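You operate a simulated robot arm through the tools that you are given. There is no shell and no other tool.

You are at the controls of a simulated robot arm. One attempt, no reset.

Task
Centre the lip ring with bolts 2 and 5 until the lip gap gauge reads 2.5 mm.
Fine: lower the gauge first, leave both bolts snug and the other four alone, raise the gauge again.

The check looks at the end state, three seconds after you hand in, the way a careful person would. Anything else that was tipped, shoved, dropped, spilled or broken makes it a failure.

Robot
A 7-joint arm with a two-finger parallel gripper, fixed in place. Base frame: the origin is on the floor under the middle of its stand, x ahead of it, y to its left, z up. Readings come in m, degrees, newtons and seconds.
It reaches about 1.247 m from its shoulder. Its first joint turns from -132.0 to 132.0 degrees. Payload 3.91 kg.
Tool frame: the origin (TCP) lies between the finger pads and is the grasp point; the fingertips stand 0.03 m ahead of it; z points along the fingers, y is the line along which they close. The gripper opens to 0.11 m. The fingers are 0.02 m wide and 0.01 m thick; the gripper's body (0.048 by 0.112 m) begins 0.055 m behind the TCP.
Orientation is that of the tool frame in the base frame, as a unit quaternion [w, x, y, z]. With the fingers straight down and closing along the base's y, the tool's x points along the base's -x, its y along +y and its z along -z.

Tools
- The arm moves only by the tool send_rows. Its arguments are lists of equal length, an entry for each row: "offset": the shift along the base's x, y, z in units of 200 mm (1.0 is 200 mm), a list of three; "dr": the turn, a rotation vector about the base's x, y, z in units of 180 degrees (1.0 is 180 degrees), a list of three; "grip": the closure, from 0 (fully open) to 1 (shut). In form: {"offset": [[tx, ty, tz], ...], "dr": [[rx, ry, rz], ...], "grip": [grip, ...]}. A call has 1 to 20 rows; each row is the pose to reach, as a shift and turn from the pose commanded when the call began. A call with a number of a shift or a turn outside -1 to 1 is refused whole. A row lasts 0.2 s, in which the tool goes at most 0.05 m and 8.6 degrees; a call with a longer step from one row to the next is refused whole, and so is a gripper value outside its range. A pose out of reach is approached as far as the arm can. The call stops where the force on the tool passes 90 N (or 10 N more than at its start, if that is more) or the arm is blocked; 0.2 s more then pass. The fingers move at their own pace (about 0.108 m/s each) and stop on an object; they squeeze with about 32 N. The grip force told is the motor's: it shows also when the fingers shut on nothing. Time passes only in rows, and 0.2 s behind the last, so rows that repeat a pose let the fingers close. It gives the time, the measured TCP pose, the force on the tool (base axes), the opening and the grip force at its end, in the units of the frame above (readings bear some noise), with the torque about the TCP (base axes, N m) and any sound that the robot's microphone picked up.
- Cameras (640 x 400 px; columns grow to the right, rows downward): "scene" is fixed at [0.396, -0.6447, 1.4251]; the picture's right is [1.00, -0.02, 0.00], its down [-0.00, -0.09, -1.00] and it looks along [0.02, 1.00, -0.09] (base axes); focal length 362 px, centre (320, 200). "wrist" rides on the gripper at [0.072, 0.017, -0.103] in the tool frame; the picture's right is [-0.23, 0.97, 0.00], its down [-0.76, -0.18, -0.62] and it looks along [-0.61, -0.14, 0.78] (tool axes); focal length 222 px, centre (320, 200). There is no depth. A picture from a camera that has moved, and an enlarged one, comes with that camera's place and axes in the base frame and with its lens. The place of the scene camera against the robot may be out by one fixed shift of up to 0.012 m in any direction.
- snapshot(camera): a new picture of that camera. No time passes.
- zoom(camera, box): a new picture of the part [left, top, right, bottom] of that camera's present view, enlarged. No time passes.
- finish_job(): hands the job in; it is judged then, once.

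Nothing tells you positions but the pictures and the camera data. Unless the task says otherwise, let go and move clear before handing in.

The tools are called after "Call:" as name(argument=value, ...) on one line, values as JSON. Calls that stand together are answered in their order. send_rows: Moves the arm, as the interface text tells. Its arguments: {"type":"object","properties":{"offset":{"type":"array","items":{"type":"array","items":{"type":"number"}}},"dr":{"type":"array","items":{"type":"array","items":{"type":"number"}}},"grip":{"type":"array","items":{"type":"number"}}},"required":["offset","dr","grip"]} The other tools are called the same way: snapshot (camera) takes a picture; zoom (camera, box) takes an enlarged picture of a part of a camera's view; finish_job () hands the job in.

At the start:

```text
clock: 0.0
eef_pos: [0.4146, 0.3273, 1.6174]
tool_rot: [0.0, 0.0, 1.0, 0.0]
contact_force: [-0.3, 0.3, 0.0]
ft_torque: [-0.03, -0.02, -0.01]
width: 0.1097
grasp_force: 0.1
```

scene: 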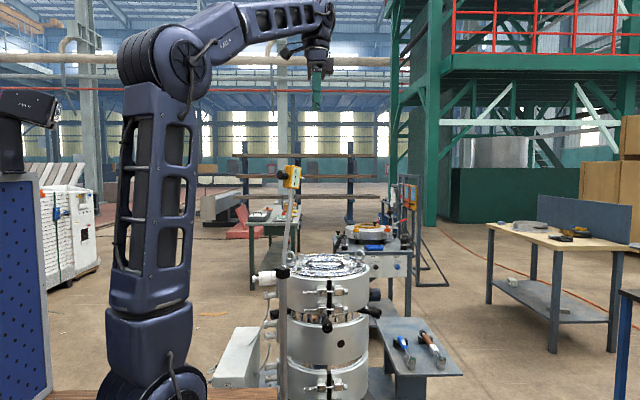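
wrist: 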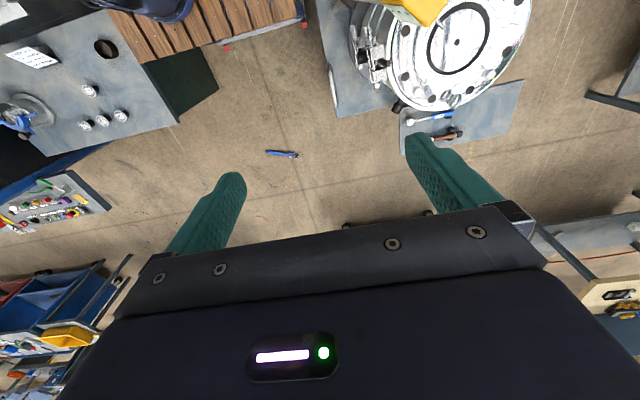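

I see the arm raised beside a stacked extruder-die-like cylinder with a ring on top and a yellow gauge on a post. I'll look closer at both views first before moving.

Call:
zoom(camera="scene", box=[240, 150, 400, 250])

Call:
zoom(camera="scene", box=[240, 240, 480, 400])

Call:
zoom(camera="wrist", box=[320, 0, 560, 160])

```text
4.00 times, centred on (320, 200) of scene
camera zoom: at [0.396, -0.6447, 1.4251], right [1.0, -0.02, 0.0], down [0.0, -0.09, -1.0], along [0.02, 1.0, -0.09], focal length 1448 px, centre (320, 200)
```

zoom: 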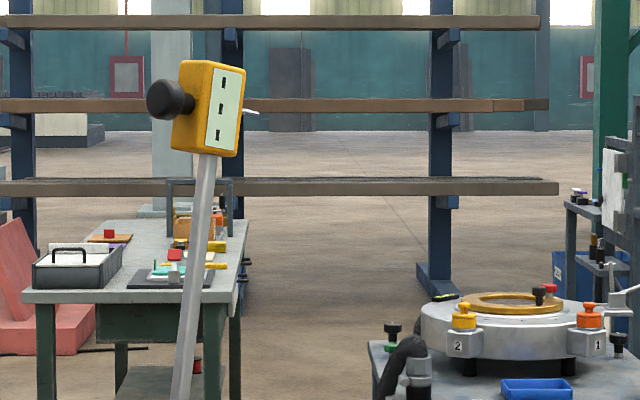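

```text
2.50 times, centred on (360, 320) of scene
camera zoom: at [0.396, -0.6447, 1.4251], right [1.0, -0.02, 0.0], down [0.0, -0.09, -1.0], along [0.02, 1.0, -0.09], focal length 905 px, centre (220, -100)
```

zoom: 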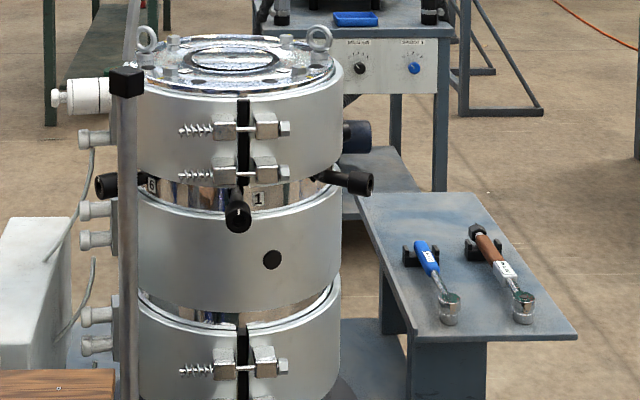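

```text
2.50 times, centred on (440, 80) of wrist
camera zoom: at [0.3422, 0.344, 1.7214], right [0.23, 0.97, 0.0], down [0.76, -0.18, 0.62], along [0.61, -0.14, -0.78], focal length 555 px, centre (20, 500)
```

zoom: 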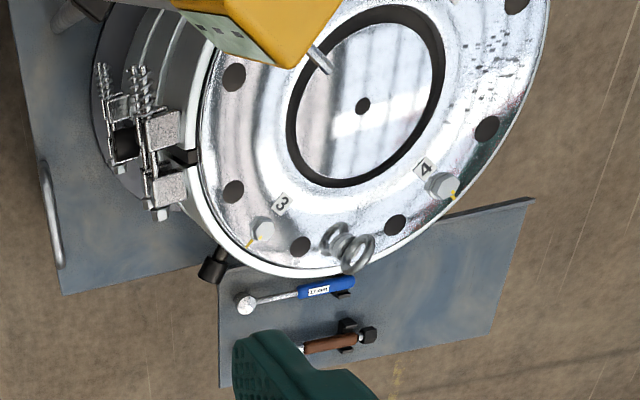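

I see a large heater-banded cylinder with numbered bolts, plus a second smaller ring device behind it with numbered coloured knobs. I'll zoom in further to work out which is the lip ring.

Call:
zoom(camera="scene", box=[328, 210, 408, 260])

Call:
zoom(camera="scene", box=[280, 245, 376, 305])

Call:
zoom(camera="scene", box=[270, 290, 390, 365])

Call:
zoom(camera="scene", box=[270, 160, 310, 185])

Call:
zoom(camera="scene", box=[380, 320, 460, 370])

Call:
zoom(camera="wrist", box=[380, 80, 476, 140])

Call:
zoom(camera="wrist", box=[340, 0, 540, 125])

```text
8.00 times, centred on (368, 235) of scene
camera zoom: at [0.396, -0.6447, 1.4251], right [1.0, -0.02, 0.0], down [0.0, -0.09, -1.0], along [0.02, 1.0, -0.09], focal length 2895 px, centre (-64, -80)
```

zoom: 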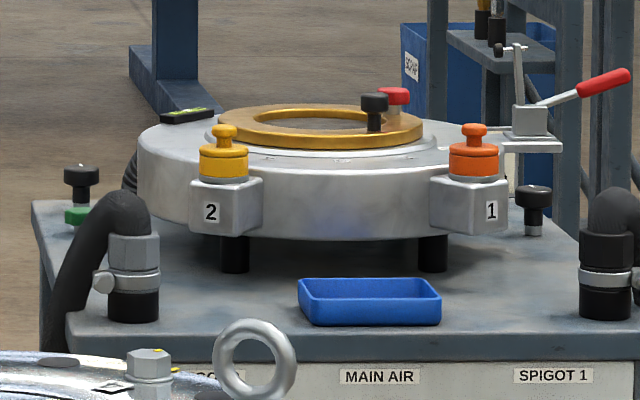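

```text
6.67 times, centred on (328, 275) of scene
camera zoom: at [0.396, -0.6447, 1.4251], right [1.0, -0.02, 0.0], down [0.0, -0.09, -1.0], along [0.02, 1.0, -0.09], focal length 2412 px, centre (267, -300)
```

zoom: 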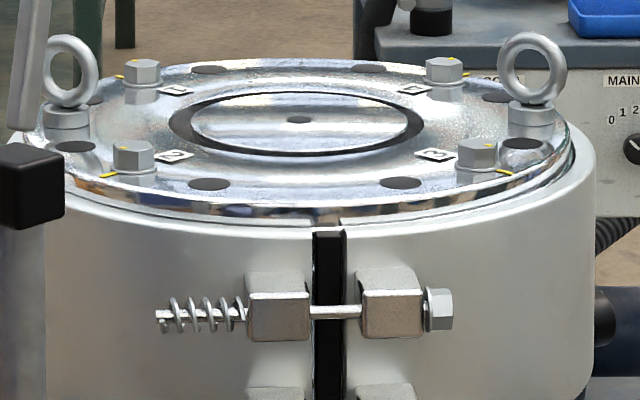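

```text
5.33 times, centred on (330, 328) of scene
camera zoom: at [0.396, -0.6447, 1.4251], right [1.0, -0.02, 0.0], down [0.0, -0.09, -1.0], along [0.02, 1.0, -0.09], focal length 1930 px, centre (267, -480)
```

zoom: 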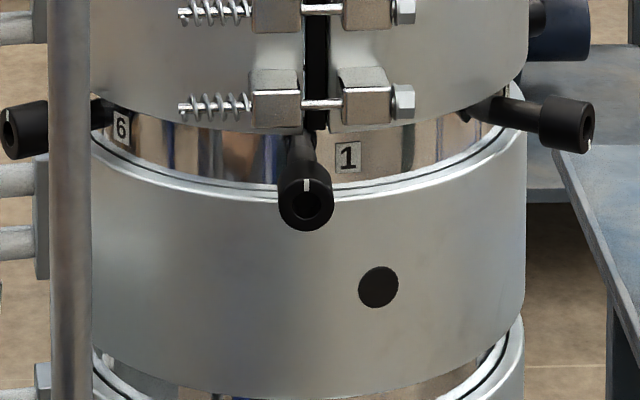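

```text
16.00 times, centred on (290, 172) of scene
camera zoom: at [0.396, -0.6447, 1.4251], right [1.0, -0.02, 0.0], down [0.0, -0.09, -1.0], along [0.02, 1.0, -0.09], focal length 5790 px, centre (800, 640)
```

zoom: 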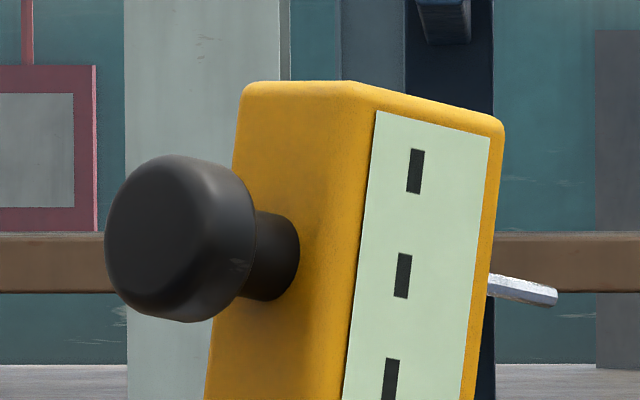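

```text
8.00 times, centred on (420, 345) of scene
camera zoom: at [0.396, -0.6447, 1.4251], right [1.0, -0.02, 0.0], down [0.0, -0.09, -1.0], along [0.02, 1.0, -0.09], focal length 2895 px, centre (-480, -960)
```

zoom: 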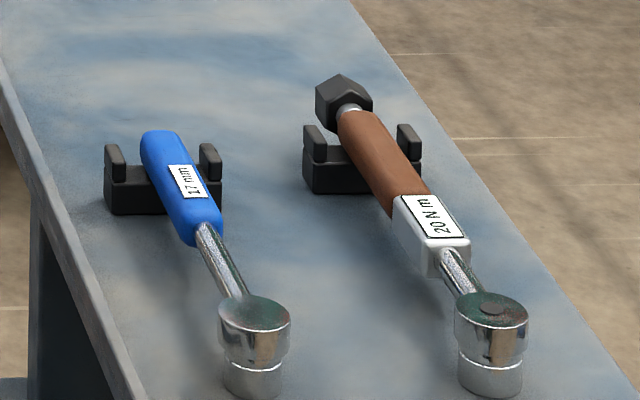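

```text
6.67 times, centred on (428, 110) of wrist
camera zoom: at [0.3422, 0.344, 1.7214], right [0.23, 0.97, 0.0], down [0.76, -0.18, 0.62], along [0.61, -0.14, -0.78], focal length 1481 px, centre (-400, 800)
```

zoom: 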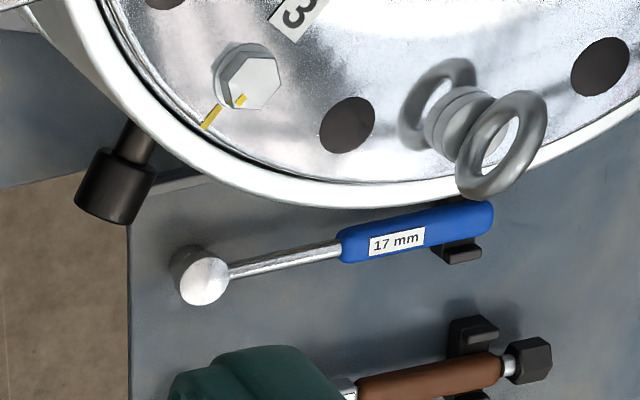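

```text
3.20 times, centred on (440, 62) of wrist
camera zoom: at [0.3422, 0.344, 1.7214], right [0.23, 0.97, 0.0], down [0.76, -0.18, 0.62], along [0.61, -0.14, -0.78], focal length 711 px, centre (-64, 640)
```

zoom: 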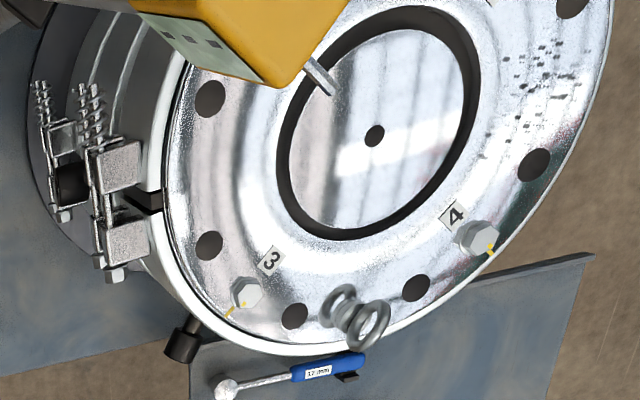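

The main cylinder is a die: six radial black bolts around its collar ("1" at front, "6" at left), a top flange with hex bolts, and a gauge on a raised arm. I'll yaw the tool 90° in place at a safe height so the wrist camera looks at the die top.

Call:
send_rows(offset=[[0, 0, 0], [0, 0, 0], [0, 0, 0], [0, 0, 0], [0, 0, 0], [0, 0, 0], [0, 0, 0], [0, 0, 0], [0, 0, 0], [0, 0, 0], [0, 0, 0]], dr=[[0, 0, 0.045], [0, 0, 0.09], [0, 0, 0.135], [0, 0, 0.18], [0, 0, 0.225], [0, 0, 0.27], [0, 0, 0.315], [0, 0, 0.36], [0, 0, 0.405], [0, 0, 0.45], [0, 0, 0.495]], grip=[0, 0, 0, 0, 0, 0, 0, 0, 0, 0, 0])

Call:
snapshot(camera="wrist")

Call:
snapshot(camera="scene")

```text
clock: 2.4
eef_pos: [0.4142, 0.327, 1.6168]
tool_rot: [0.0, -0.703, 0.711, 0.0]
contact_force: [-0.6, 0.2, -0.3]
ft_torque: [-0.01, -0.02, 0.0]
width: 0.1101
grasp_force: 0.2
```

```text
taken
camera wrist: at [0.3968, 0.2553, 1.721], right [-0.97, 0.24, 0.0], down [0.19, 0.76, 0.62], along [0.15, 0.6, -0.78], focal length 222 px, centre (320, 200)
```

wrist: 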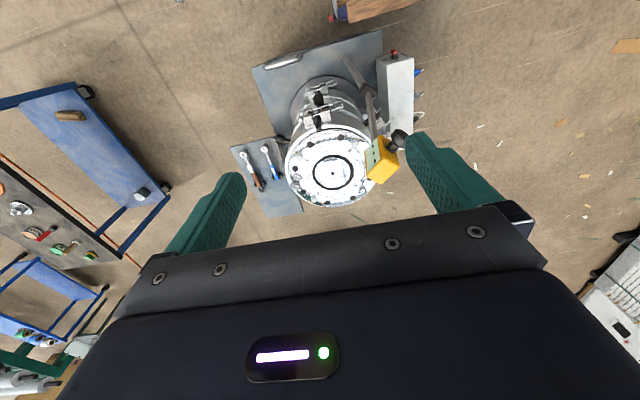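

```text
taken
```

scene: 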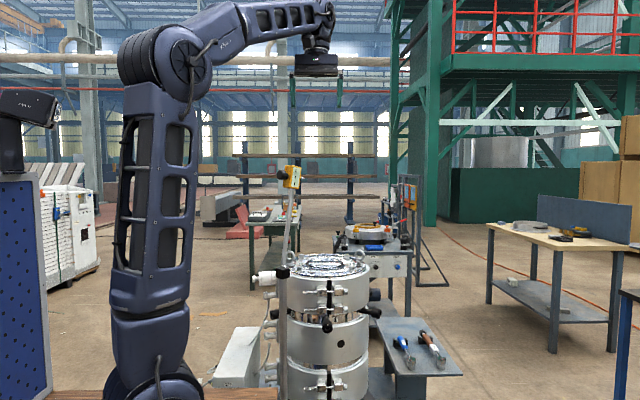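

The wrist camera now sees the die, gauge and wrench bench. I'll zoom in on the details.

Call:
zoom(camera="wrist", box=[272, 120, 416, 210])

Call:
zoom(camera="wrist", box=[224, 60, 416, 180])

Call:
zoom(camera="wrist", box=[340, 90, 436, 200])

Call:
zoom(camera="wrist", box=[225, 130, 305, 200])

```text
4.44 times, centred on (344, 165) of wrist
camera zoom: at [0.3968, 0.2553, 1.721], right [-0.97, 0.24, 0.0], down [0.19, 0.76, 0.62], along [0.15, 0.6, -0.78], focal length 987 px, centre (213, 356)
```

zoom: 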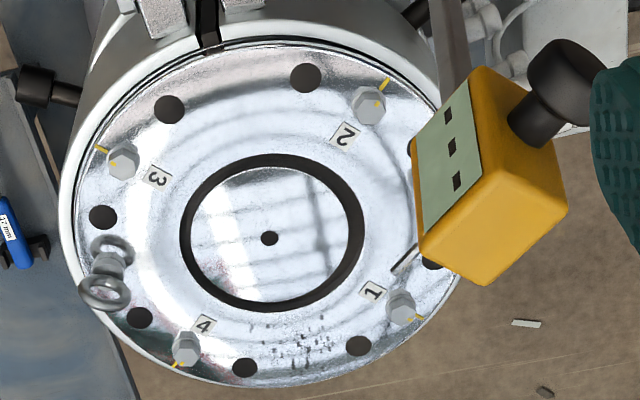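

```text
3.33 times, centred on (320, 120) of wrist
camera zoom: at [0.3968, 0.2553, 1.721], right [-0.97, 0.24, 0.0], down [0.19, 0.76, 0.62], along [0.15, 0.6, -0.78], focal length 740 px, centre (320, 467)
```

zoom: 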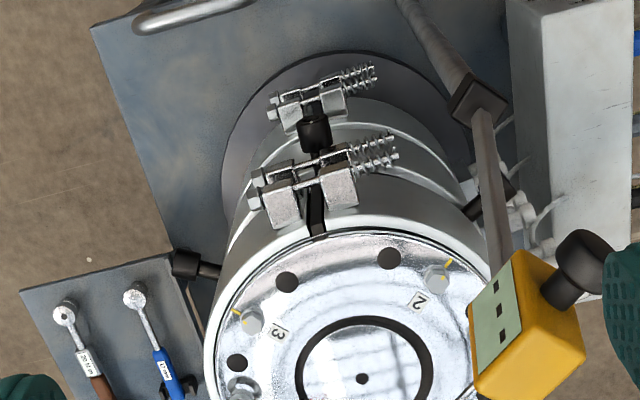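

```text
3.64 times, centred on (388, 145) of wrist
camera zoom: at [0.3968, 0.2553, 1.721], right [-0.97, 0.24, 0.0], down [0.19, 0.76, 0.62], along [0.15, 0.6, -0.78], focal length 808 px, centre (73, 400)
```

zoom: 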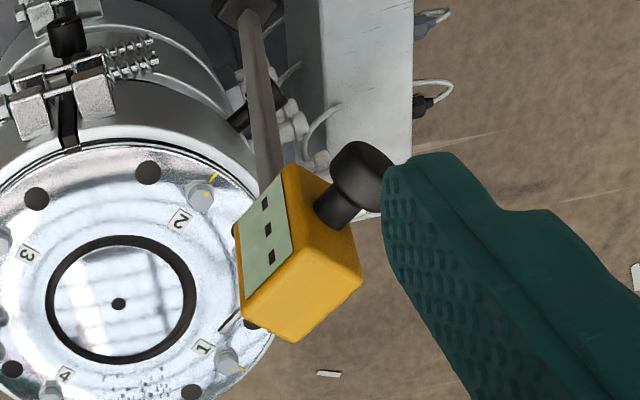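

```text
5.71 times, centred on (265, 165) of wrist
camera zoom: at [0.3968, 0.2553, 1.721], right [-0.97, 0.24, 0.0], down [0.19, 0.76, 0.62], along [0.15, 0.6, -0.78], focal length 1269 px, centre (634, 400)
```

zoom: 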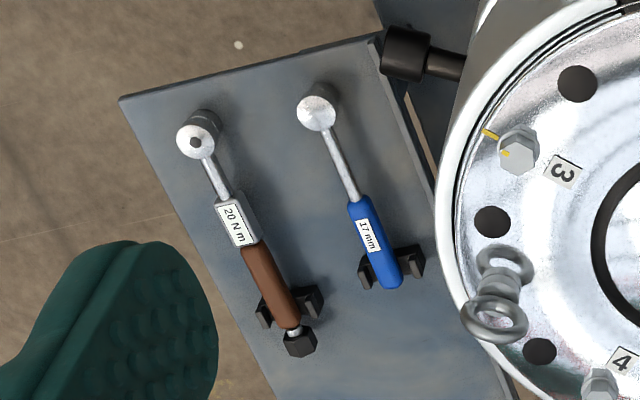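

Top clamp bolts 1–4 carry witness marks (leave alone); six radial knobs sit around the collar; the gauge is a hinged arm with a black knob at about (0.31, 0.415, 1.40). I'll move back and yaw to 45° so the camera looks along the gauge's swing direction.

Call:
send_rows(offset=[[-0.1, -0.05, 0], [-0.2, -0.1, 0], [-0.35, -0.15, 0], [-0.5, -0.2, 0], [-0.65, -0.25, 0], [-0.8, -0.3, 0]], dr=[[0, 0, -0.045], [0, 0, -0.09], [0, 0, -0.135], [0, 0, -0.18], [0, 0, -0.22], [0, 0, -0.245]], grip=[0, 0, 0, 0, 0, 0])

Call:
snapshot(camera="wrist")

Call:
snapshot(camera="scene")

```text
clock: 3.8
eef_pos: [0.2539, 0.2675, 1.6199]
tool_rot: [-0.001, -0.382, 0.924, 0.0]
contact_force: [1.5, -0.5, -1.2]
ft_torque: [0.02, 0.07, -0.04]
width: 0.1101
grasp_force: 0.2
```

```text
taken
camera wrist: at [0.191, 0.2277, 1.7229], right [-0.53, 0.85, 0.0], down [0.67, 0.41, 0.62], along [0.53, 0.33, -0.78], focal length 222 px, centre (320, 200)
```

wrist: 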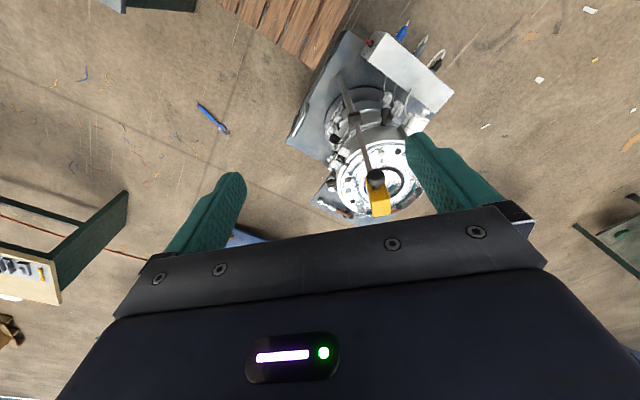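

```text
taken
```

scene: 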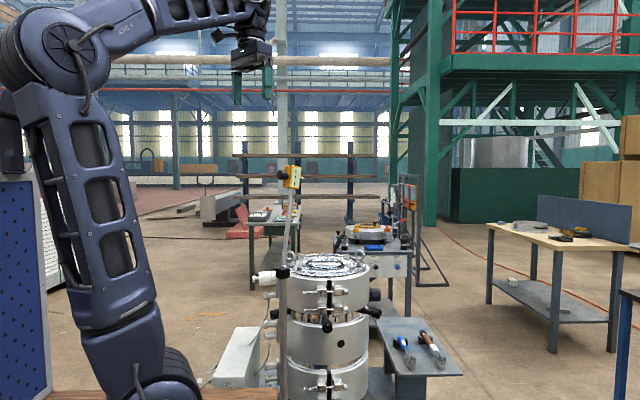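

The camera sees the gauge from behind now. Zooming into the gauge, its hinge, and the left side of the die.

Call:
zoom(camera="wrist", box=[320, 150, 416, 220])

Call:
zoom(camera="wrist", box=[290, 20, 466, 150])

Call:
zoom(camera="wrist", box=[340, 80, 436, 150])

Call:
zoom(camera="scene", box=[255, 155, 335, 295])

```text
5.71 times, centred on (368, 185) of wrist
camera zoom: at [0.191, 0.2277, 1.7229], right [-0.53, 0.85, 0.0], down [0.67, 0.41, 0.62], along [0.53, 0.33, -0.78], focal length 1269 px, centre (46, 286)
```

zoom: 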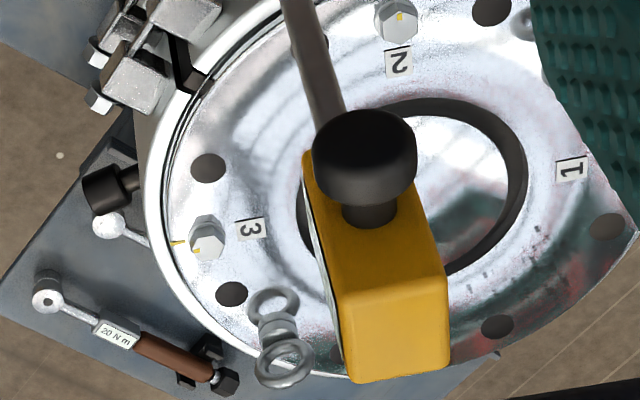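

```text
3.08 times, centred on (378, 85) of wrist
camera zoom: at [0.191, 0.2277, 1.7229], right [-0.53, 0.85, 0.0], down [0.67, 0.41, 0.62], along [0.53, 0.33, -0.78], focal length 684 px, centre (142, 554)
```

zoom: 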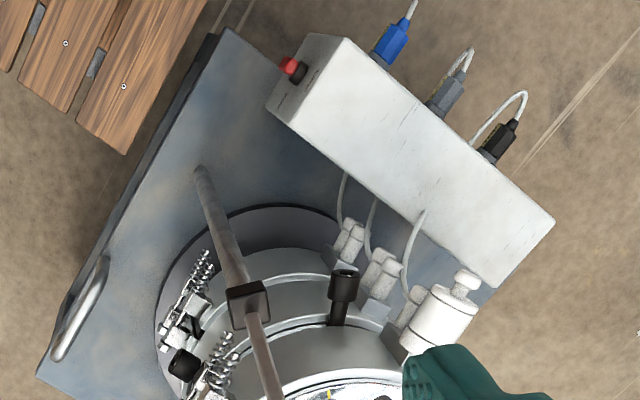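

```text
5.71 times, centred on (388, 115) of wrist
camera zoom: at [0.191, 0.2277, 1.7229], right [-0.53, 0.85, 0.0], down [0.67, 0.41, 0.62], along [0.53, 0.33, -0.78], focal length 1269 px, centre (-69, 686)
```

zoom: 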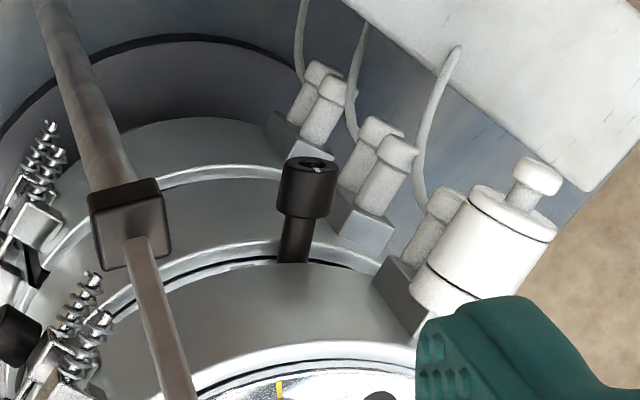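

```text
2.86 times, centred on (295, 225) of scene
camera zoom: at [0.396, -0.6447, 1.4251], right [1.0, -0.02, 0.0], down [0.0, -0.09, -1.0], along [0.02, 1.0, -0.09], focal length 1034 px, centre (391, 129)
```

zoom: 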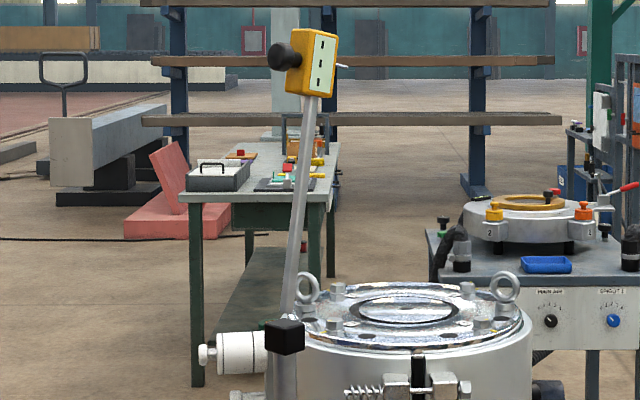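

The radial bolts have black cylindrical caps with a recess and white index mark. I'll zoom in on the bolt caps and the wrench heads to see what fits what.

Call:
zoom(camera="wrist", box=[376, 100, 408, 120])

Call:
zoom(camera="scene", box=[310, 310, 342, 340])

Call:
zoom(camera="scene", box=[360, 300, 392, 325])

Call:
zoom(camera="scene", box=[400, 345, 450, 377])

Call:
zoom(camera="scene", box=[255, 305, 295, 335])

```text
16.00 times, centred on (392, 110) of wrist
camera zoom: at [0.191, 0.2277, 1.7229], right [-0.53, 0.85, 0.0], down [0.67, 0.41, 0.62], along [0.53, 0.33, -0.78], focal length 3554 px, centre (-832, 1640)
```

zoom: 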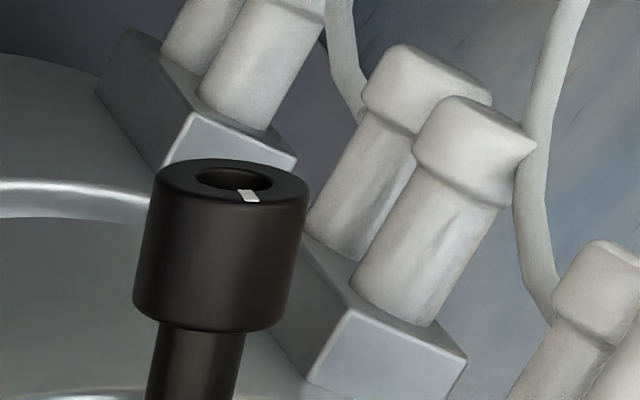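

```text
13.33 times, centred on (326, 325) of scene
camera zoom: at [0.396, -0.6447, 1.4251], right [1.0, -0.02, 0.0], down [0.0, -0.09, -1.0], along [0.02, 1.0, -0.09], focal length 4825 px, centre (240, -1467)
```

zoom: 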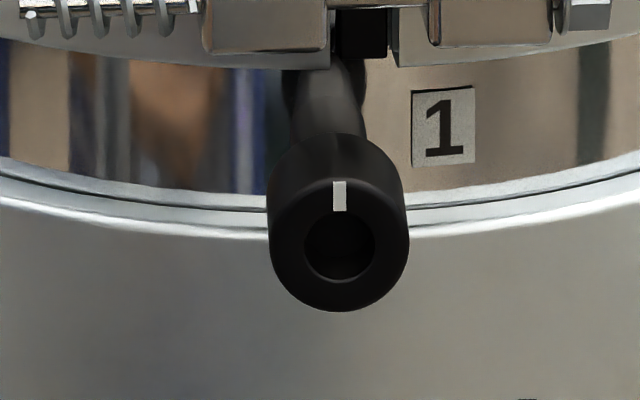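

```text
16.00 times, centred on (376, 312) of scene
camera zoom: at [0.396, -0.6447, 1.4251], right [1.0, -0.02, 0.0], down [0.0, -0.09, -1.0], along [0.02, 1.0, -0.09], focal length 5790 px, centre (-576, -1600)
```

zoom: 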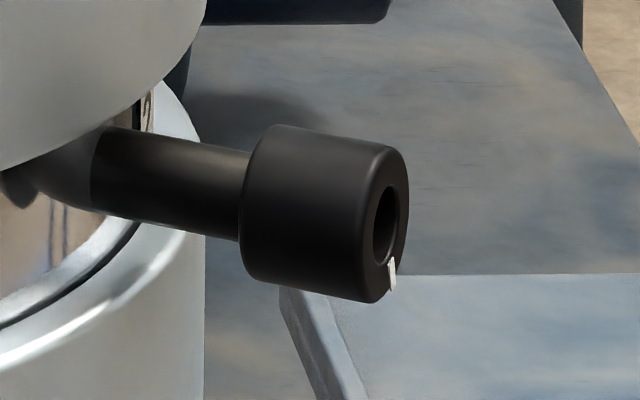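

```text
12.50 times, centred on (425, 361) of scene
camera zoom: at [0.396, -0.6447, 1.4251], right [1.0, -0.02, 0.0], down [0.0, -0.09, -1.0], along [0.02, 1.0, -0.09], focal length 4523 px, centre (-992, -1812)
```

zoom: 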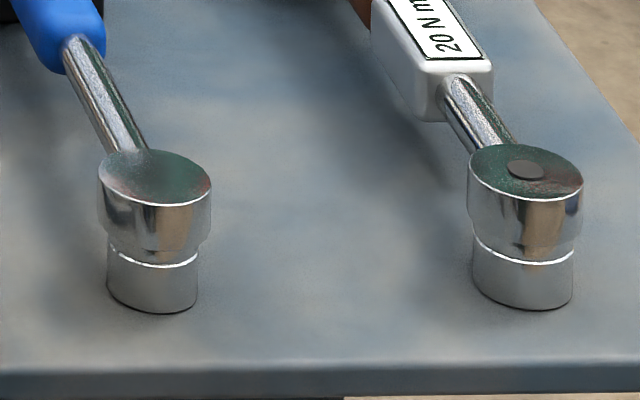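

```text
13.33 times, centred on (275, 320) of scene
camera zoom: at [0.396, -0.6447, 1.4251], right [1.0, -0.02, 0.0], down [0.0, -0.09, -1.0], along [0.02, 1.0, -0.09], focal length 4825 px, centre (920, -1400)
```

zoom: 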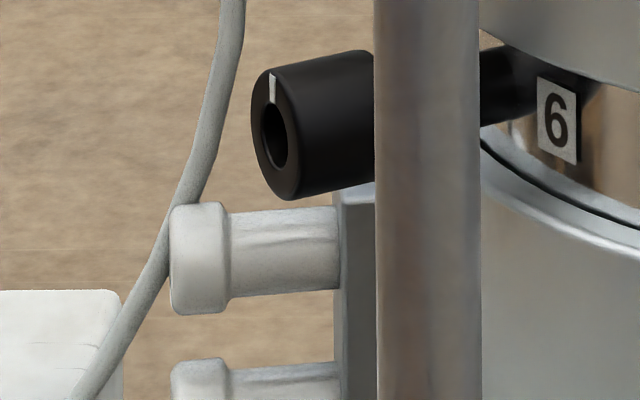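

The radial bolts are hand-turned caps with white index marks (bolts 1 and 6 marks at top; the right-front one, probably 2, has its mark turned down). First I'll lower the gauge: pitching the hand 50° and moving to a pre-grasp point behind the gauge's black knob.

Call:
send_rows(offset=[[-0.0126, 0.064, -0.11], [-0.0252, 0.128, -0.217], [-0.038, 0.193, -0.326], [-0.05, 0.257, -0.435], [-0.063, 0.322, -0.543], [-0.0755, 0.386, -0.652]], dr=[[0.0327, -0.0327, 0], [0.0655, -0.0655, 0], [0.0982, -0.0982, 0], [0.131, -0.131, 0], [0.1637, -0.1637, 0], [0.1964, -0.1964, 0]], grip=[0, 0, 0, 0, 0, 0])

Call:
snapshot(camera="wrist")

Call:
snapshot(camera="scene")

```text
clock: 5.2
eef_pos: [0.2385, 0.3426, 1.4888]
tool_rot: [0.39, -0.347, 0.837, 0.162]
contact_force: [0.6, 0.2, 0.5]
ft_torque: [-0.03, 0.02, 0.03]
width: 0.1102
grasp_force: 0.1
```

```text
taken
camera wrist: at [0.1388, 0.2657, 1.5], right [-0.59, 0.79, 0.17], down [0.13, -0.12, 0.98], along [0.8, 0.6, -0.04], focal length 222 px, centre (320, 200)
```

wrist: 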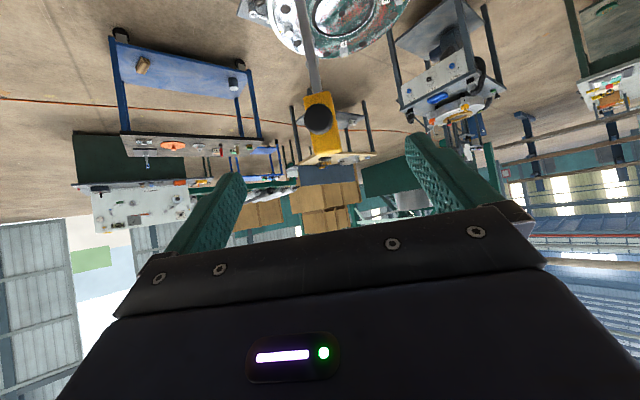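

```text
taken
```

scene: 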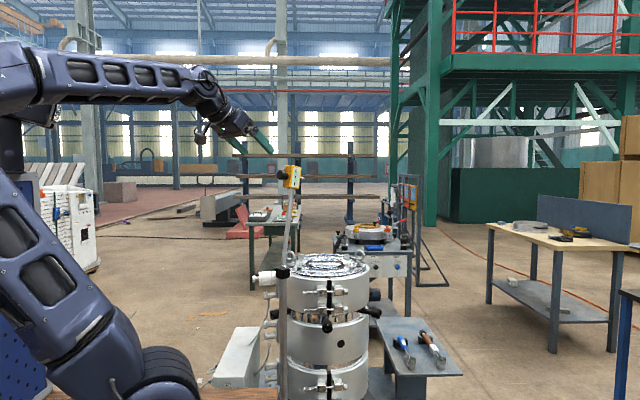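

The hand is behind the gauge knob. I'll zoom to refine the knob's position before closing in.

Call:
zoom(camera="wrist", box=[272, 85, 368, 175])

Call:
zoom(camera="scene", box=[230, 115, 330, 205])

```text
4.44 times, centred on (320, 130) of wrist
camera zoom: at [0.1388, 0.2657, 1.5], right [-0.59, 0.79, 0.17], down [0.13, -0.12, 0.98], along [0.8, 0.6, -0.04], focal length 987 px, centre (320, 511)
```

zoom: 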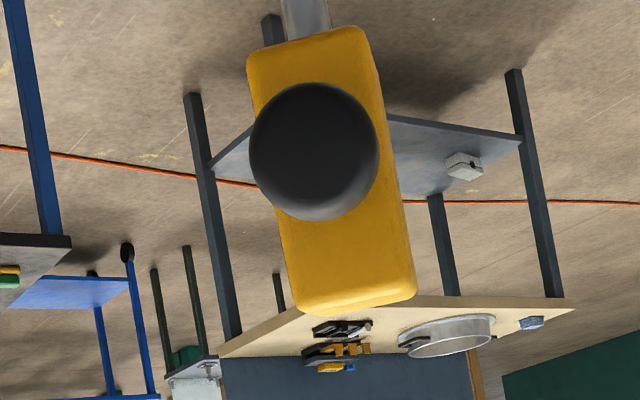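

```text
4.44 times, centred on (280, 160) of scene
camera zoom: at [0.396, -0.6447, 1.4251], right [1.0, -0.02, 0.0], down [0.0, -0.09, -1.0], along [0.02, 1.0, -0.09], focal length 1608 px, centre (498, 378)
```

zoom: 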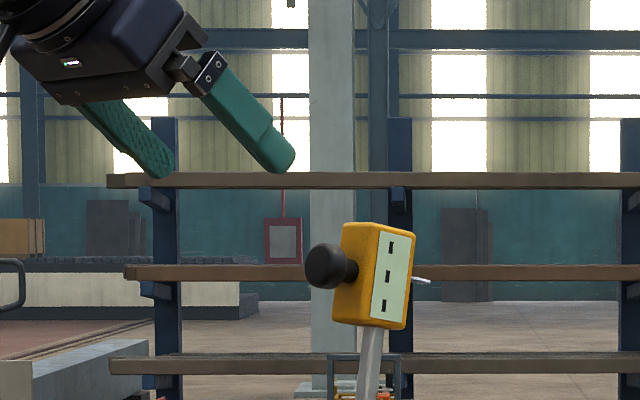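

Knob is at about (0.314, 0.415, 1.406). Advancing along the tool axis so the pads straddle the cap, then closing.

Call:
send_rows(offset=[[0.085, 0.08, -0.0916], [0.17, 0.16, -0.183], [0.255, 0.24, -0.275], [0.34, 0.32, -0.3665], [0.34, 0.32, -0.3665]], dr=[[0, 0, 0], [0, 0, 0], [0, 0, 0], [0, 0, 0], [0, 0, 0]], grip=[0, 0, 0, 0, 0])

Call:
snapshot(camera="wrist")

Call:
zoom(camera="scene", box=[240, 140, 320, 200])

```text
clock: 6.4
eef_pos: [0.3082, 0.4076, 1.4122]
tool_rot: [0.391, -0.347, 0.837, 0.162]
contact_force: [0.8, 0.0, -0.4]
ft_torque: [-0.01, -0.02, 0.0]
width: 0.1098
grasp_force: 0.1
```

```text
taken
camera wrist: at [0.2081, 0.3301, 1.4246], right [-0.59, 0.79, 0.17], down [0.13, -0.12, 0.98], along [0.8, 0.6, -0.04], focal length 222 px, centre (320, 200)
```

wrist: 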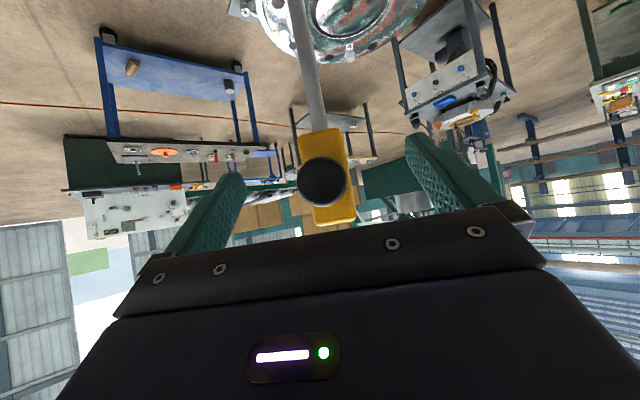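

```text
6.67 times, centred on (280, 170) of scene
camera zoom: at [0.396, -0.6447, 1.4251], right [1.0, -0.02, 0.0], down [0.0, -0.09, -1.0], along [0.02, 1.0, -0.09], focal length 2412 px, centre (587, 400)
```

zoom: 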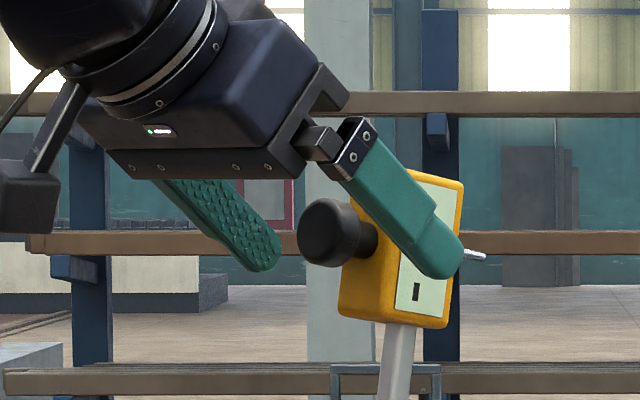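

The pads straddle the knob with the TCP about 12 mm behind the cap centre. Closing the gripper.

Call:
send_rows(offset=[[0, 0, 0], [0, 0, 0], [0, 0, 0], [0, 0, 0]], dr=[[0, 0, 0], [0, 0, 0], [0, 0, 0], [0, 0, 0]], grip=[1, 1, 1, 1])

Call:
zoom(camera="scene", box=[240, 140, 320, 200])

```text
clock: 7.4
eef_pos: [0.3064, 0.4078, 1.4131]
tool_rot: [0.391, -0.348, 0.837, 0.162]
contact_force: [-15.0, 15.5, -3.8]
ft_torque: [0.68, 0.16, 1.86]
width: 0.0304
grasp_force: 44.7
```

```text
6.67 times, centred on (280, 170) of scene
camera zoom: at [0.396, -0.6447, 1.4251], right [1.0, -0.02, 0.0], down [0.0, -0.09, -1.0], along [0.02, 1.0, -0.09], focal length 2412 px, centre (587, 400)
```

zoom: 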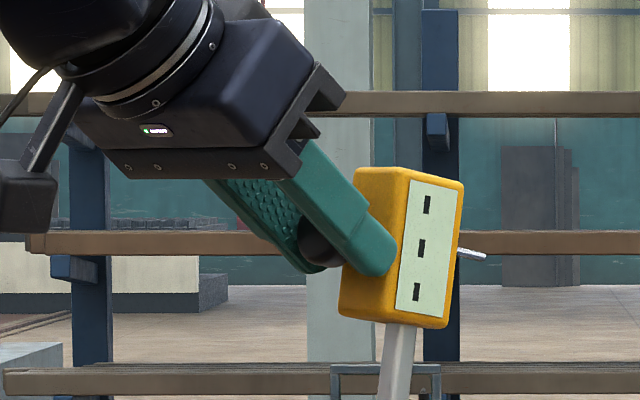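

Gripped (30.4 mm wide) but with a lateral side load of about 21 N, so I'll shift the hand slightly sideways to relieve it.

Call:
send_rows(offset=[[-0.005, 0.005, 0], [-0.008, 0.008, 0]], dr=[[0, 0, 0], [0, 0, 0]], grip=[1, 1])

```text
clock: 8.0
eef_pos: [0.3075, 0.4098, 1.4126]
tool_rot: [0.39, -0.348, 0.837, 0.161]
contact_force: [-6.6, 1.2, 0.3]
ft_torque: [-0.84, 0.77, 1.34]
width: 0.0305
grasp_force: 45.5
```

Side load is down to about 7 N. Now I'll start swinging the gauge down about its hinge at about (0.313, 0.414, 1.115), rotating the hand rigidly with it, in small steps.

Call:
send_rows(offset=[[0.0719, 0.0758, -0.001], [0.1434, 0.1512, -0.009], [0.2143, 0.2258, -0.0245], [0.2841, 0.2994, -0.0475]], dr=[[-0.01611, 0.01529, 0], [-0.03222, 0.03058, 0], [-0.04833, 0.04587, 0], [-0.06444, 0.06116, 0]], grip=[1, 1, 1, 1])

Call:
zoom(camera="scene", box=[240, 130, 360, 290])

```text
clock: 9.0
eef_pos: [0.3632, 0.4688, 1.4043]
tool_rot: [0.272, -0.367, 0.883, 0.109]
contact_force: [11.3, -9.8, -12.7]
ft_torque: [1.32, -0.39, 0.8]
width: 0.0305
grasp_force: 44.7
```

```text
2.50 times, centred on (300, 210) of scene
camera zoom: at [0.396, -0.6447, 1.4251], right [1.0, -0.02, 0.0], down [0.0, -0.09, -1.0], along [0.02, 1.0, -0.09], focal length 905 px, centre (370, 175)
```

zoom: 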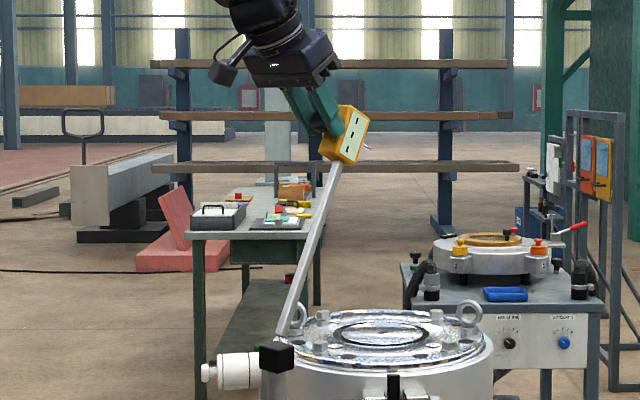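

The gauge swings smoothly (now leaning about 24°). I'm correcting slightly for the measured side and radial loads, then continuing another 24°.

Call:
send_rows(offset=[[0.0728, 0.0669, -0.0345], [0.1411, 0.1365, -0.072], [0.2073, 0.2038, -0.116], [0.2711, 0.2687, -0.1665], [0.3325, 0.3311, -0.2235], [0.3907, 0.3903, -0.286]], dr=[[-0.01584, 0.01558, 0], [-0.03169, 0.03116, 0], [-0.04753, 0.04673, 0], [-0.06338, 0.06231, 0], [-0.07922, 0.07789, 0], [-0.09507, 0.09347, 0]], grip=[1, 1, 1, 1, 1, 1])

Call:
zoom(camera="scene", box=[240, 130, 400, 290])

```text
clock: 10.4
eef_pos: [0.4387, 0.548, 1.3474]
tool_rot: [0.083, -0.384, 0.919, 0.03]
contact_force: [-2.5, -10.8, -15.8]
ft_torque: [1.51, -0.01, 0.69]
width: 0.0306
grasp_force: 44.8
```

```text
2.50 times, centred on (320, 210) of scene
camera zoom: at [0.396, -0.6447, 1.4251], right [1.0, -0.02, 0.0], down [0.0, -0.09, -1.0], along [0.02, 1.0, -0.09], focal length 905 px, centre (320, 175)
```

zoom: 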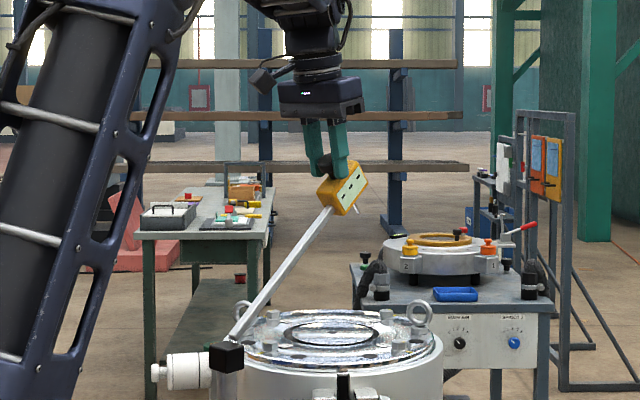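

The gauge is about halfway down (about 48° lean) with modest loads. Continuing another 24° with small radius correction.

Call:
send_rows(offset=[[0.0533, 0.0513, -0.0735], [0.1042, 0.103, -0.1475], [0.1515, 0.1511, -0.2265], [0.1946, 0.1949, -0.31], [0.2335, 0.2345, -0.3975], [0.2682, 0.2698, -0.4885]], dr=[[-0.01584, 0.01558, 0], [-0.03169, 0.03116, 0], [-0.04753, 0.04673, 0], [-0.06338, 0.06231, 0], [-0.07922, 0.07789, 0], [-0.09507, 0.09347, 0]], grip=[1, 1, 1, 1, 1, 1])

Call:
zoom(camera="scene", box=[260, 200, 400, 290])

Call:
snapshot(camera="wrist")

```text
clock: 11.8
eef_pos: [0.4923, 0.6038, 1.2484]
tool_rot: [-0.111, -0.385, 0.915, -0.053]
contact_force: [-25.8, -11.7, -14.4]
ft_torque: [1.23, 0.8, 0.38]
width: 0.0304
grasp_force: 44.7
```

```text
4.44 times, centred on (330, 245) of scene
camera zoom: at [0.396, -0.6447, 1.4251], right [1.0, -0.02, 0.0], down [0.0, -0.09, -1.0], along [0.02, 1.0, -0.09], focal length 1608 px, centre (276, 0)
```

zoom: 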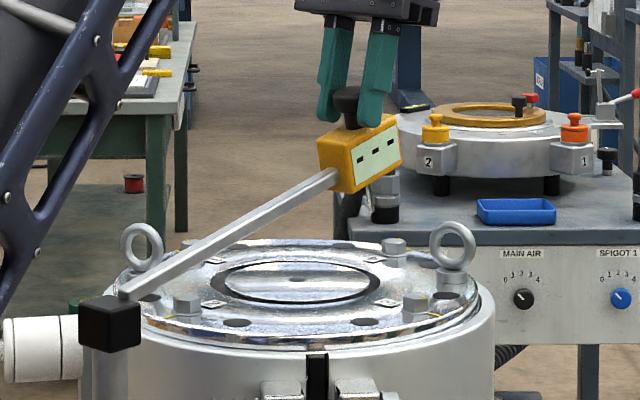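

```text
taken
camera wrist: at [0.4478, 0.5843, 1.3664], right [-0.54, 0.84, -0.07], down [0.75, 0.52, 0.42], along [0.39, 0.18, -0.91], focal length 222 px, centre (320, 200)
```

wrist: 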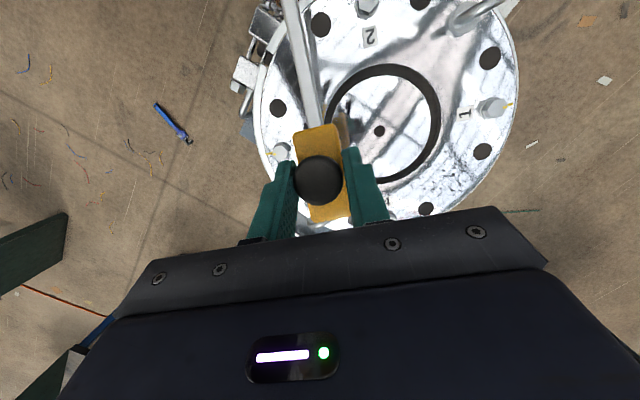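

The gauge is close to the die top now. A circle fit of the path puts the hinge centre slightly higher than I assumed, so I'll correct and go down slowly another 10°.

Call:
send_rows(offset=[[0.005, 0.0103, -0.05], [0.0183, 0.0238, -0.096], [0.0303, 0.0359, -0.143], [0.0411, 0.047, -0.1905], [0.0506, 0.0566, -0.2385]], dr=[[-0.00792, 0.00779, 0], [-0.01584, 0.01558, 0], [-0.02377, 0.02337, 0], [-0.03169, 0.03116, 0], [-0.03961, 0.03894, 0]], grip=[1, 1, 1, 1, 1])

Call:
zoom(camera="scene", box=[280, 215, 380, 285])

```text
clock: 13.0
eef_pos: [0.5043, 0.6153, 1.2018]
tool_rot: [-0.189, -0.378, 0.902, -0.085]
contact_force: [7.6, 34.9, 5.0]
ft_torque: [0.88, -0.23, -0.02]
width: 0.0283
grasp_force: 45.0
```

```text
5.71 times, centred on (330, 250) of scene
camera zoom: at [0.396, -0.6447, 1.4251], right [1.0, -0.02, 0.0], down [0.0, -0.09, -1.0], along [0.02, 1.0, -0.09], focal length 2068 px, centre (263, -86)
```

zoom: 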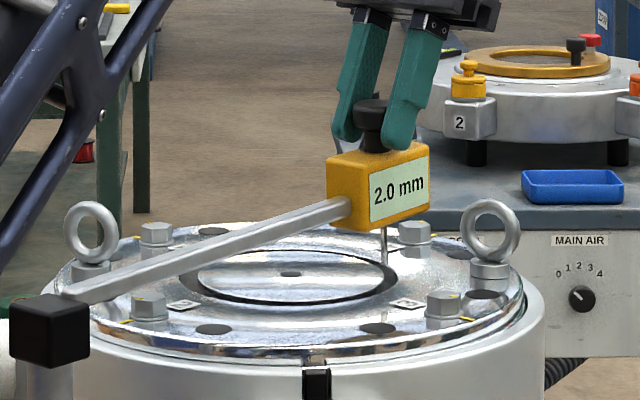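

The gauge now reads 2.0 mm with its pin in the lip gap on the right-front side. I'll check whether it is fully seated before letting go.

Call:
zoom(camera="scene", box=[325, 225, 373, 275])

Call:
snapshot(camera="wrist")

```text
8.00 times, centred on (349, 250) of scene
camera zoom: at [0.396, -0.6447, 1.4251], right [1.0, -0.02, 0.0], down [0.0, -0.09, -1.0], along [0.02, 1.0, -0.09], focal length 2895 px, centre (88, -200)
```

zoom: 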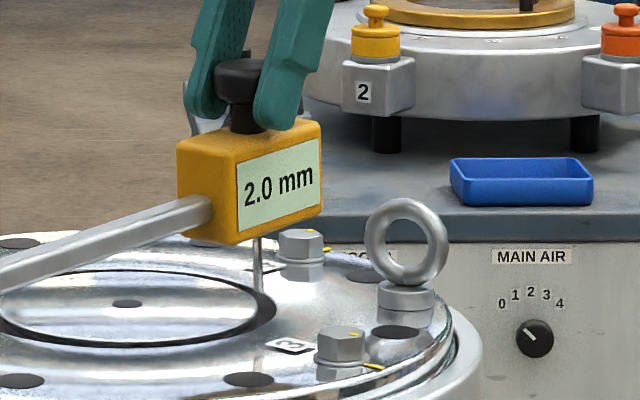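

```text
taken
camera wrist: at [0.4743, 0.6105, 1.3254], right [-0.55, 0.83, -0.1], down [0.79, 0.56, 0.26], along [0.28, 0.06, -0.96], focal length 222 px, centre (320, 200)
```

wrist: 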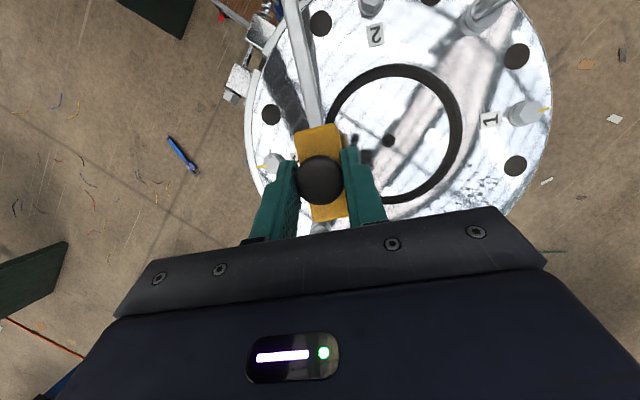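

The pin looks to be in the gap. I'll relieve the residual side force a little and see what the reading and force do.

Call:
send_rows(offset=[[0.002, 0.005, 0], [0.003, 0.01, 0]], dr=[[0, 0, 0], [0, 0, 0]], grip=[1, 1])

Call:
zoom(camera="scene", box=[325, 225, 373, 275])

```text
clock: 13.6
eef_pos: [0.5042, 0.6151, 1.2024]
tool_rot: [-0.19, -0.379, 0.902, -0.086]
contact_force: [-5.4, -4.4, -8.3]
ft_torque: [1.11, -0.68, 0.12]
width: 0.0283
grasp_force: 45.1
```

```text
8.00 times, centred on (349, 250) of scene
camera zoom: at [0.396, -0.6447, 1.4251], right [1.0, -0.02, 0.0], down [0.0, -0.09, -1.0], along [0.02, 1.0, -0.09], focal length 2895 px, centre (88, -200)
```

zoom: 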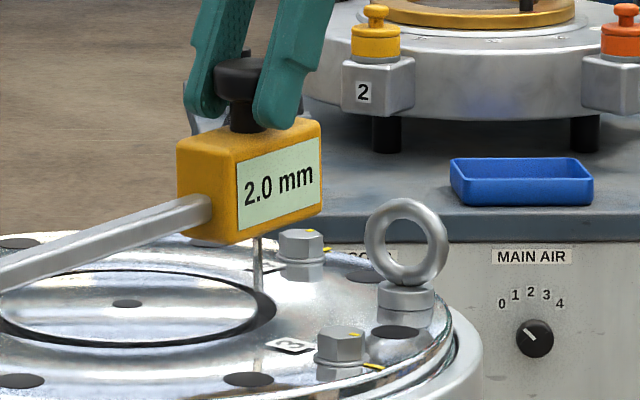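

Force is now small, with the gauge's weight still hanging on the hand, so it may not be fully down. I'll lower a few more millimetres.

Call:
send_rows(offset=[[0.0015, 0.0015, -0.012], [0.003, 0.003, -0.024]], dr=[[-0.004, 0.0039, 0], [-0.008, 0.0078, 0]], grip=[1, 1])

Call:
zoom(camera="scene", box=[325, 225, 373, 275])

```text
clock: 14.2
eef_pos: [0.5055, 0.6158, 1.1958]
tool_rot: [-0.206, -0.377, 0.899, -0.091]
contact_force: [-9.7, 9.7, -6.2]
ft_torque: [1.26, -0.71, 0.0]
width: 0.0284
grasp_force: 45.2
```

```text
8.00 times, centred on (349, 250) of scene
camera zoom: at [0.396, -0.6447, 1.4251], right [1.0, -0.02, 0.0], down [0.0, -0.09, -1.0], along [0.02, 1.0, -0.09], focal length 2895 px, centre (88, -200)
```

zoom: 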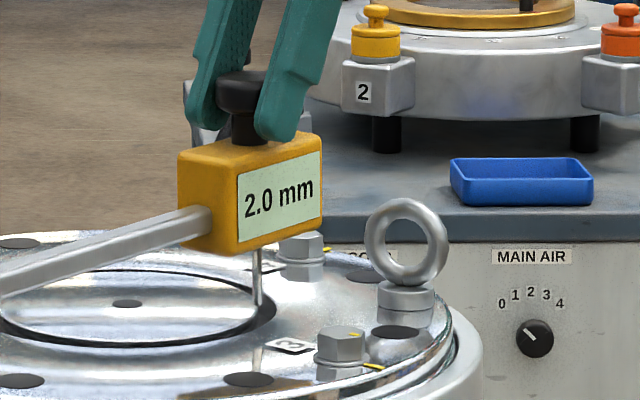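

It moved down freely and the gauge still hangs on the hand. Continuing down in small steps.

Call:
send_rows(offset=[[0.001, 0.002, -0.012], [0.002, 0.004, -0.024], [0.002, 0.005, -0.036]], dr=[[-0.004, 0.0039, 0], [-0.008, 0.0078, 0], [-0.012, 0.0117, 0]], grip=[1, 1, 1])

Call:
zoom(camera="scene", box=[325, 225, 373, 275])

Call:
zoom(camera="wrist", box=[280, 100, 460, 210])

```text
clock: 15.0
eef_pos: [0.5058, 0.6175, 1.1887]
tool_rot: [-0.228, -0.374, 0.893, -0.101]
contact_force: [-7.0, 18.7, -2.3]
ft_torque: [1.29, -0.68, 0.04]
width: 0.0284
grasp_force: 45.0
```

```text
8.00 times, centred on (349, 250) of scene
camera zoom: at [0.396, -0.6447, 1.4251], right [1.0, -0.02, 0.0], down [0.0, -0.09, -1.0], along [0.02, 1.0, -0.09], focal length 2895 px, centre (88, -200)
```

zoom: 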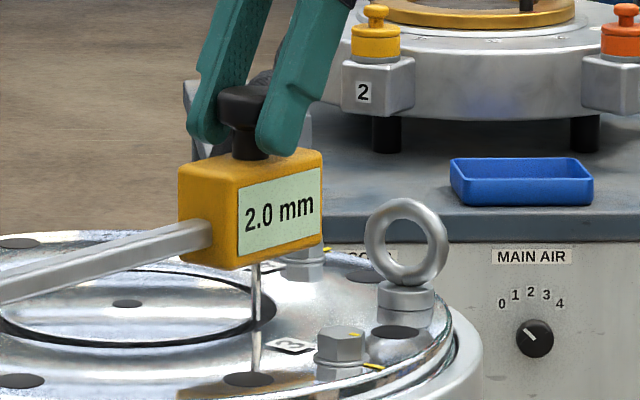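

```text
3.56 times, centred on (370, 155) of wrist
camera zoom: at [0.4844, 0.6207, 1.3147], right [-0.56, 0.82, -0.12], down [0.8, 0.57, 0.18], along [0.21, 0.0, -0.98], focal length 790 px, centre (142, 360)
```

zoom: 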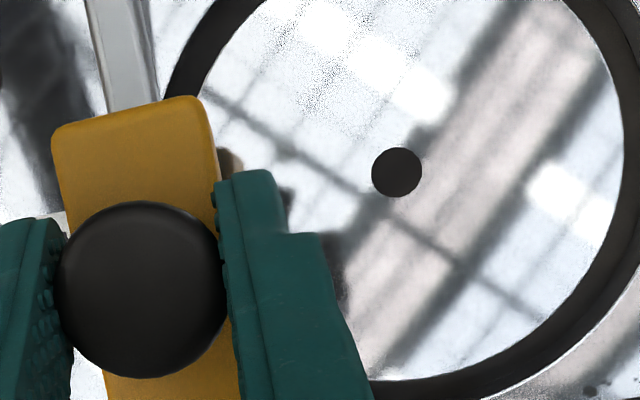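

Still moving freely with a bit of sideways load. I'll ease sideways and continue down in small steps until it seats.

Call:
send_rows(offset=[[-0.003, 0.005, -0.012], [-0.002, 0.006, -0.024], [-0.002, 0.007, -0.036]], dr=[[-0.003, 0.0029, 0], [-0.006, 0.0058, 0], [-0.009, 0.0087, 0]], grip=[1, 1, 1])

Call:
zoom(camera="scene", box=[325, 225, 373, 275])

```text
clock: 15.8
eef_pos: [0.5061, 0.6169, 1.1861]
tool_rot: [-0.244, -0.373, 0.889, -0.108]
contact_force: [17.2, 17.3, 56.9]
ft_torque: [0.25, 0.42, 0.23]
width: 0.0282
grasp_force: 45.2
```

```text
8.00 times, centred on (349, 250) of scene
camera zoom: at [0.396, -0.6447, 1.4251], right [1.0, -0.02, 0.0], down [0.0, -0.09, -1.0], along [0.02, 1.0, -0.09], focal length 2895 px, centre (88, -200)
```

zoom: 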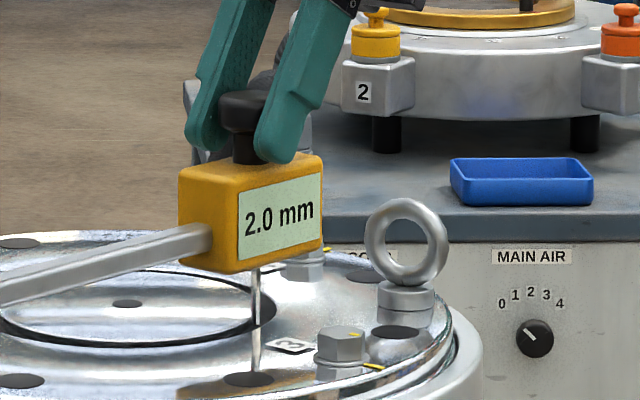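

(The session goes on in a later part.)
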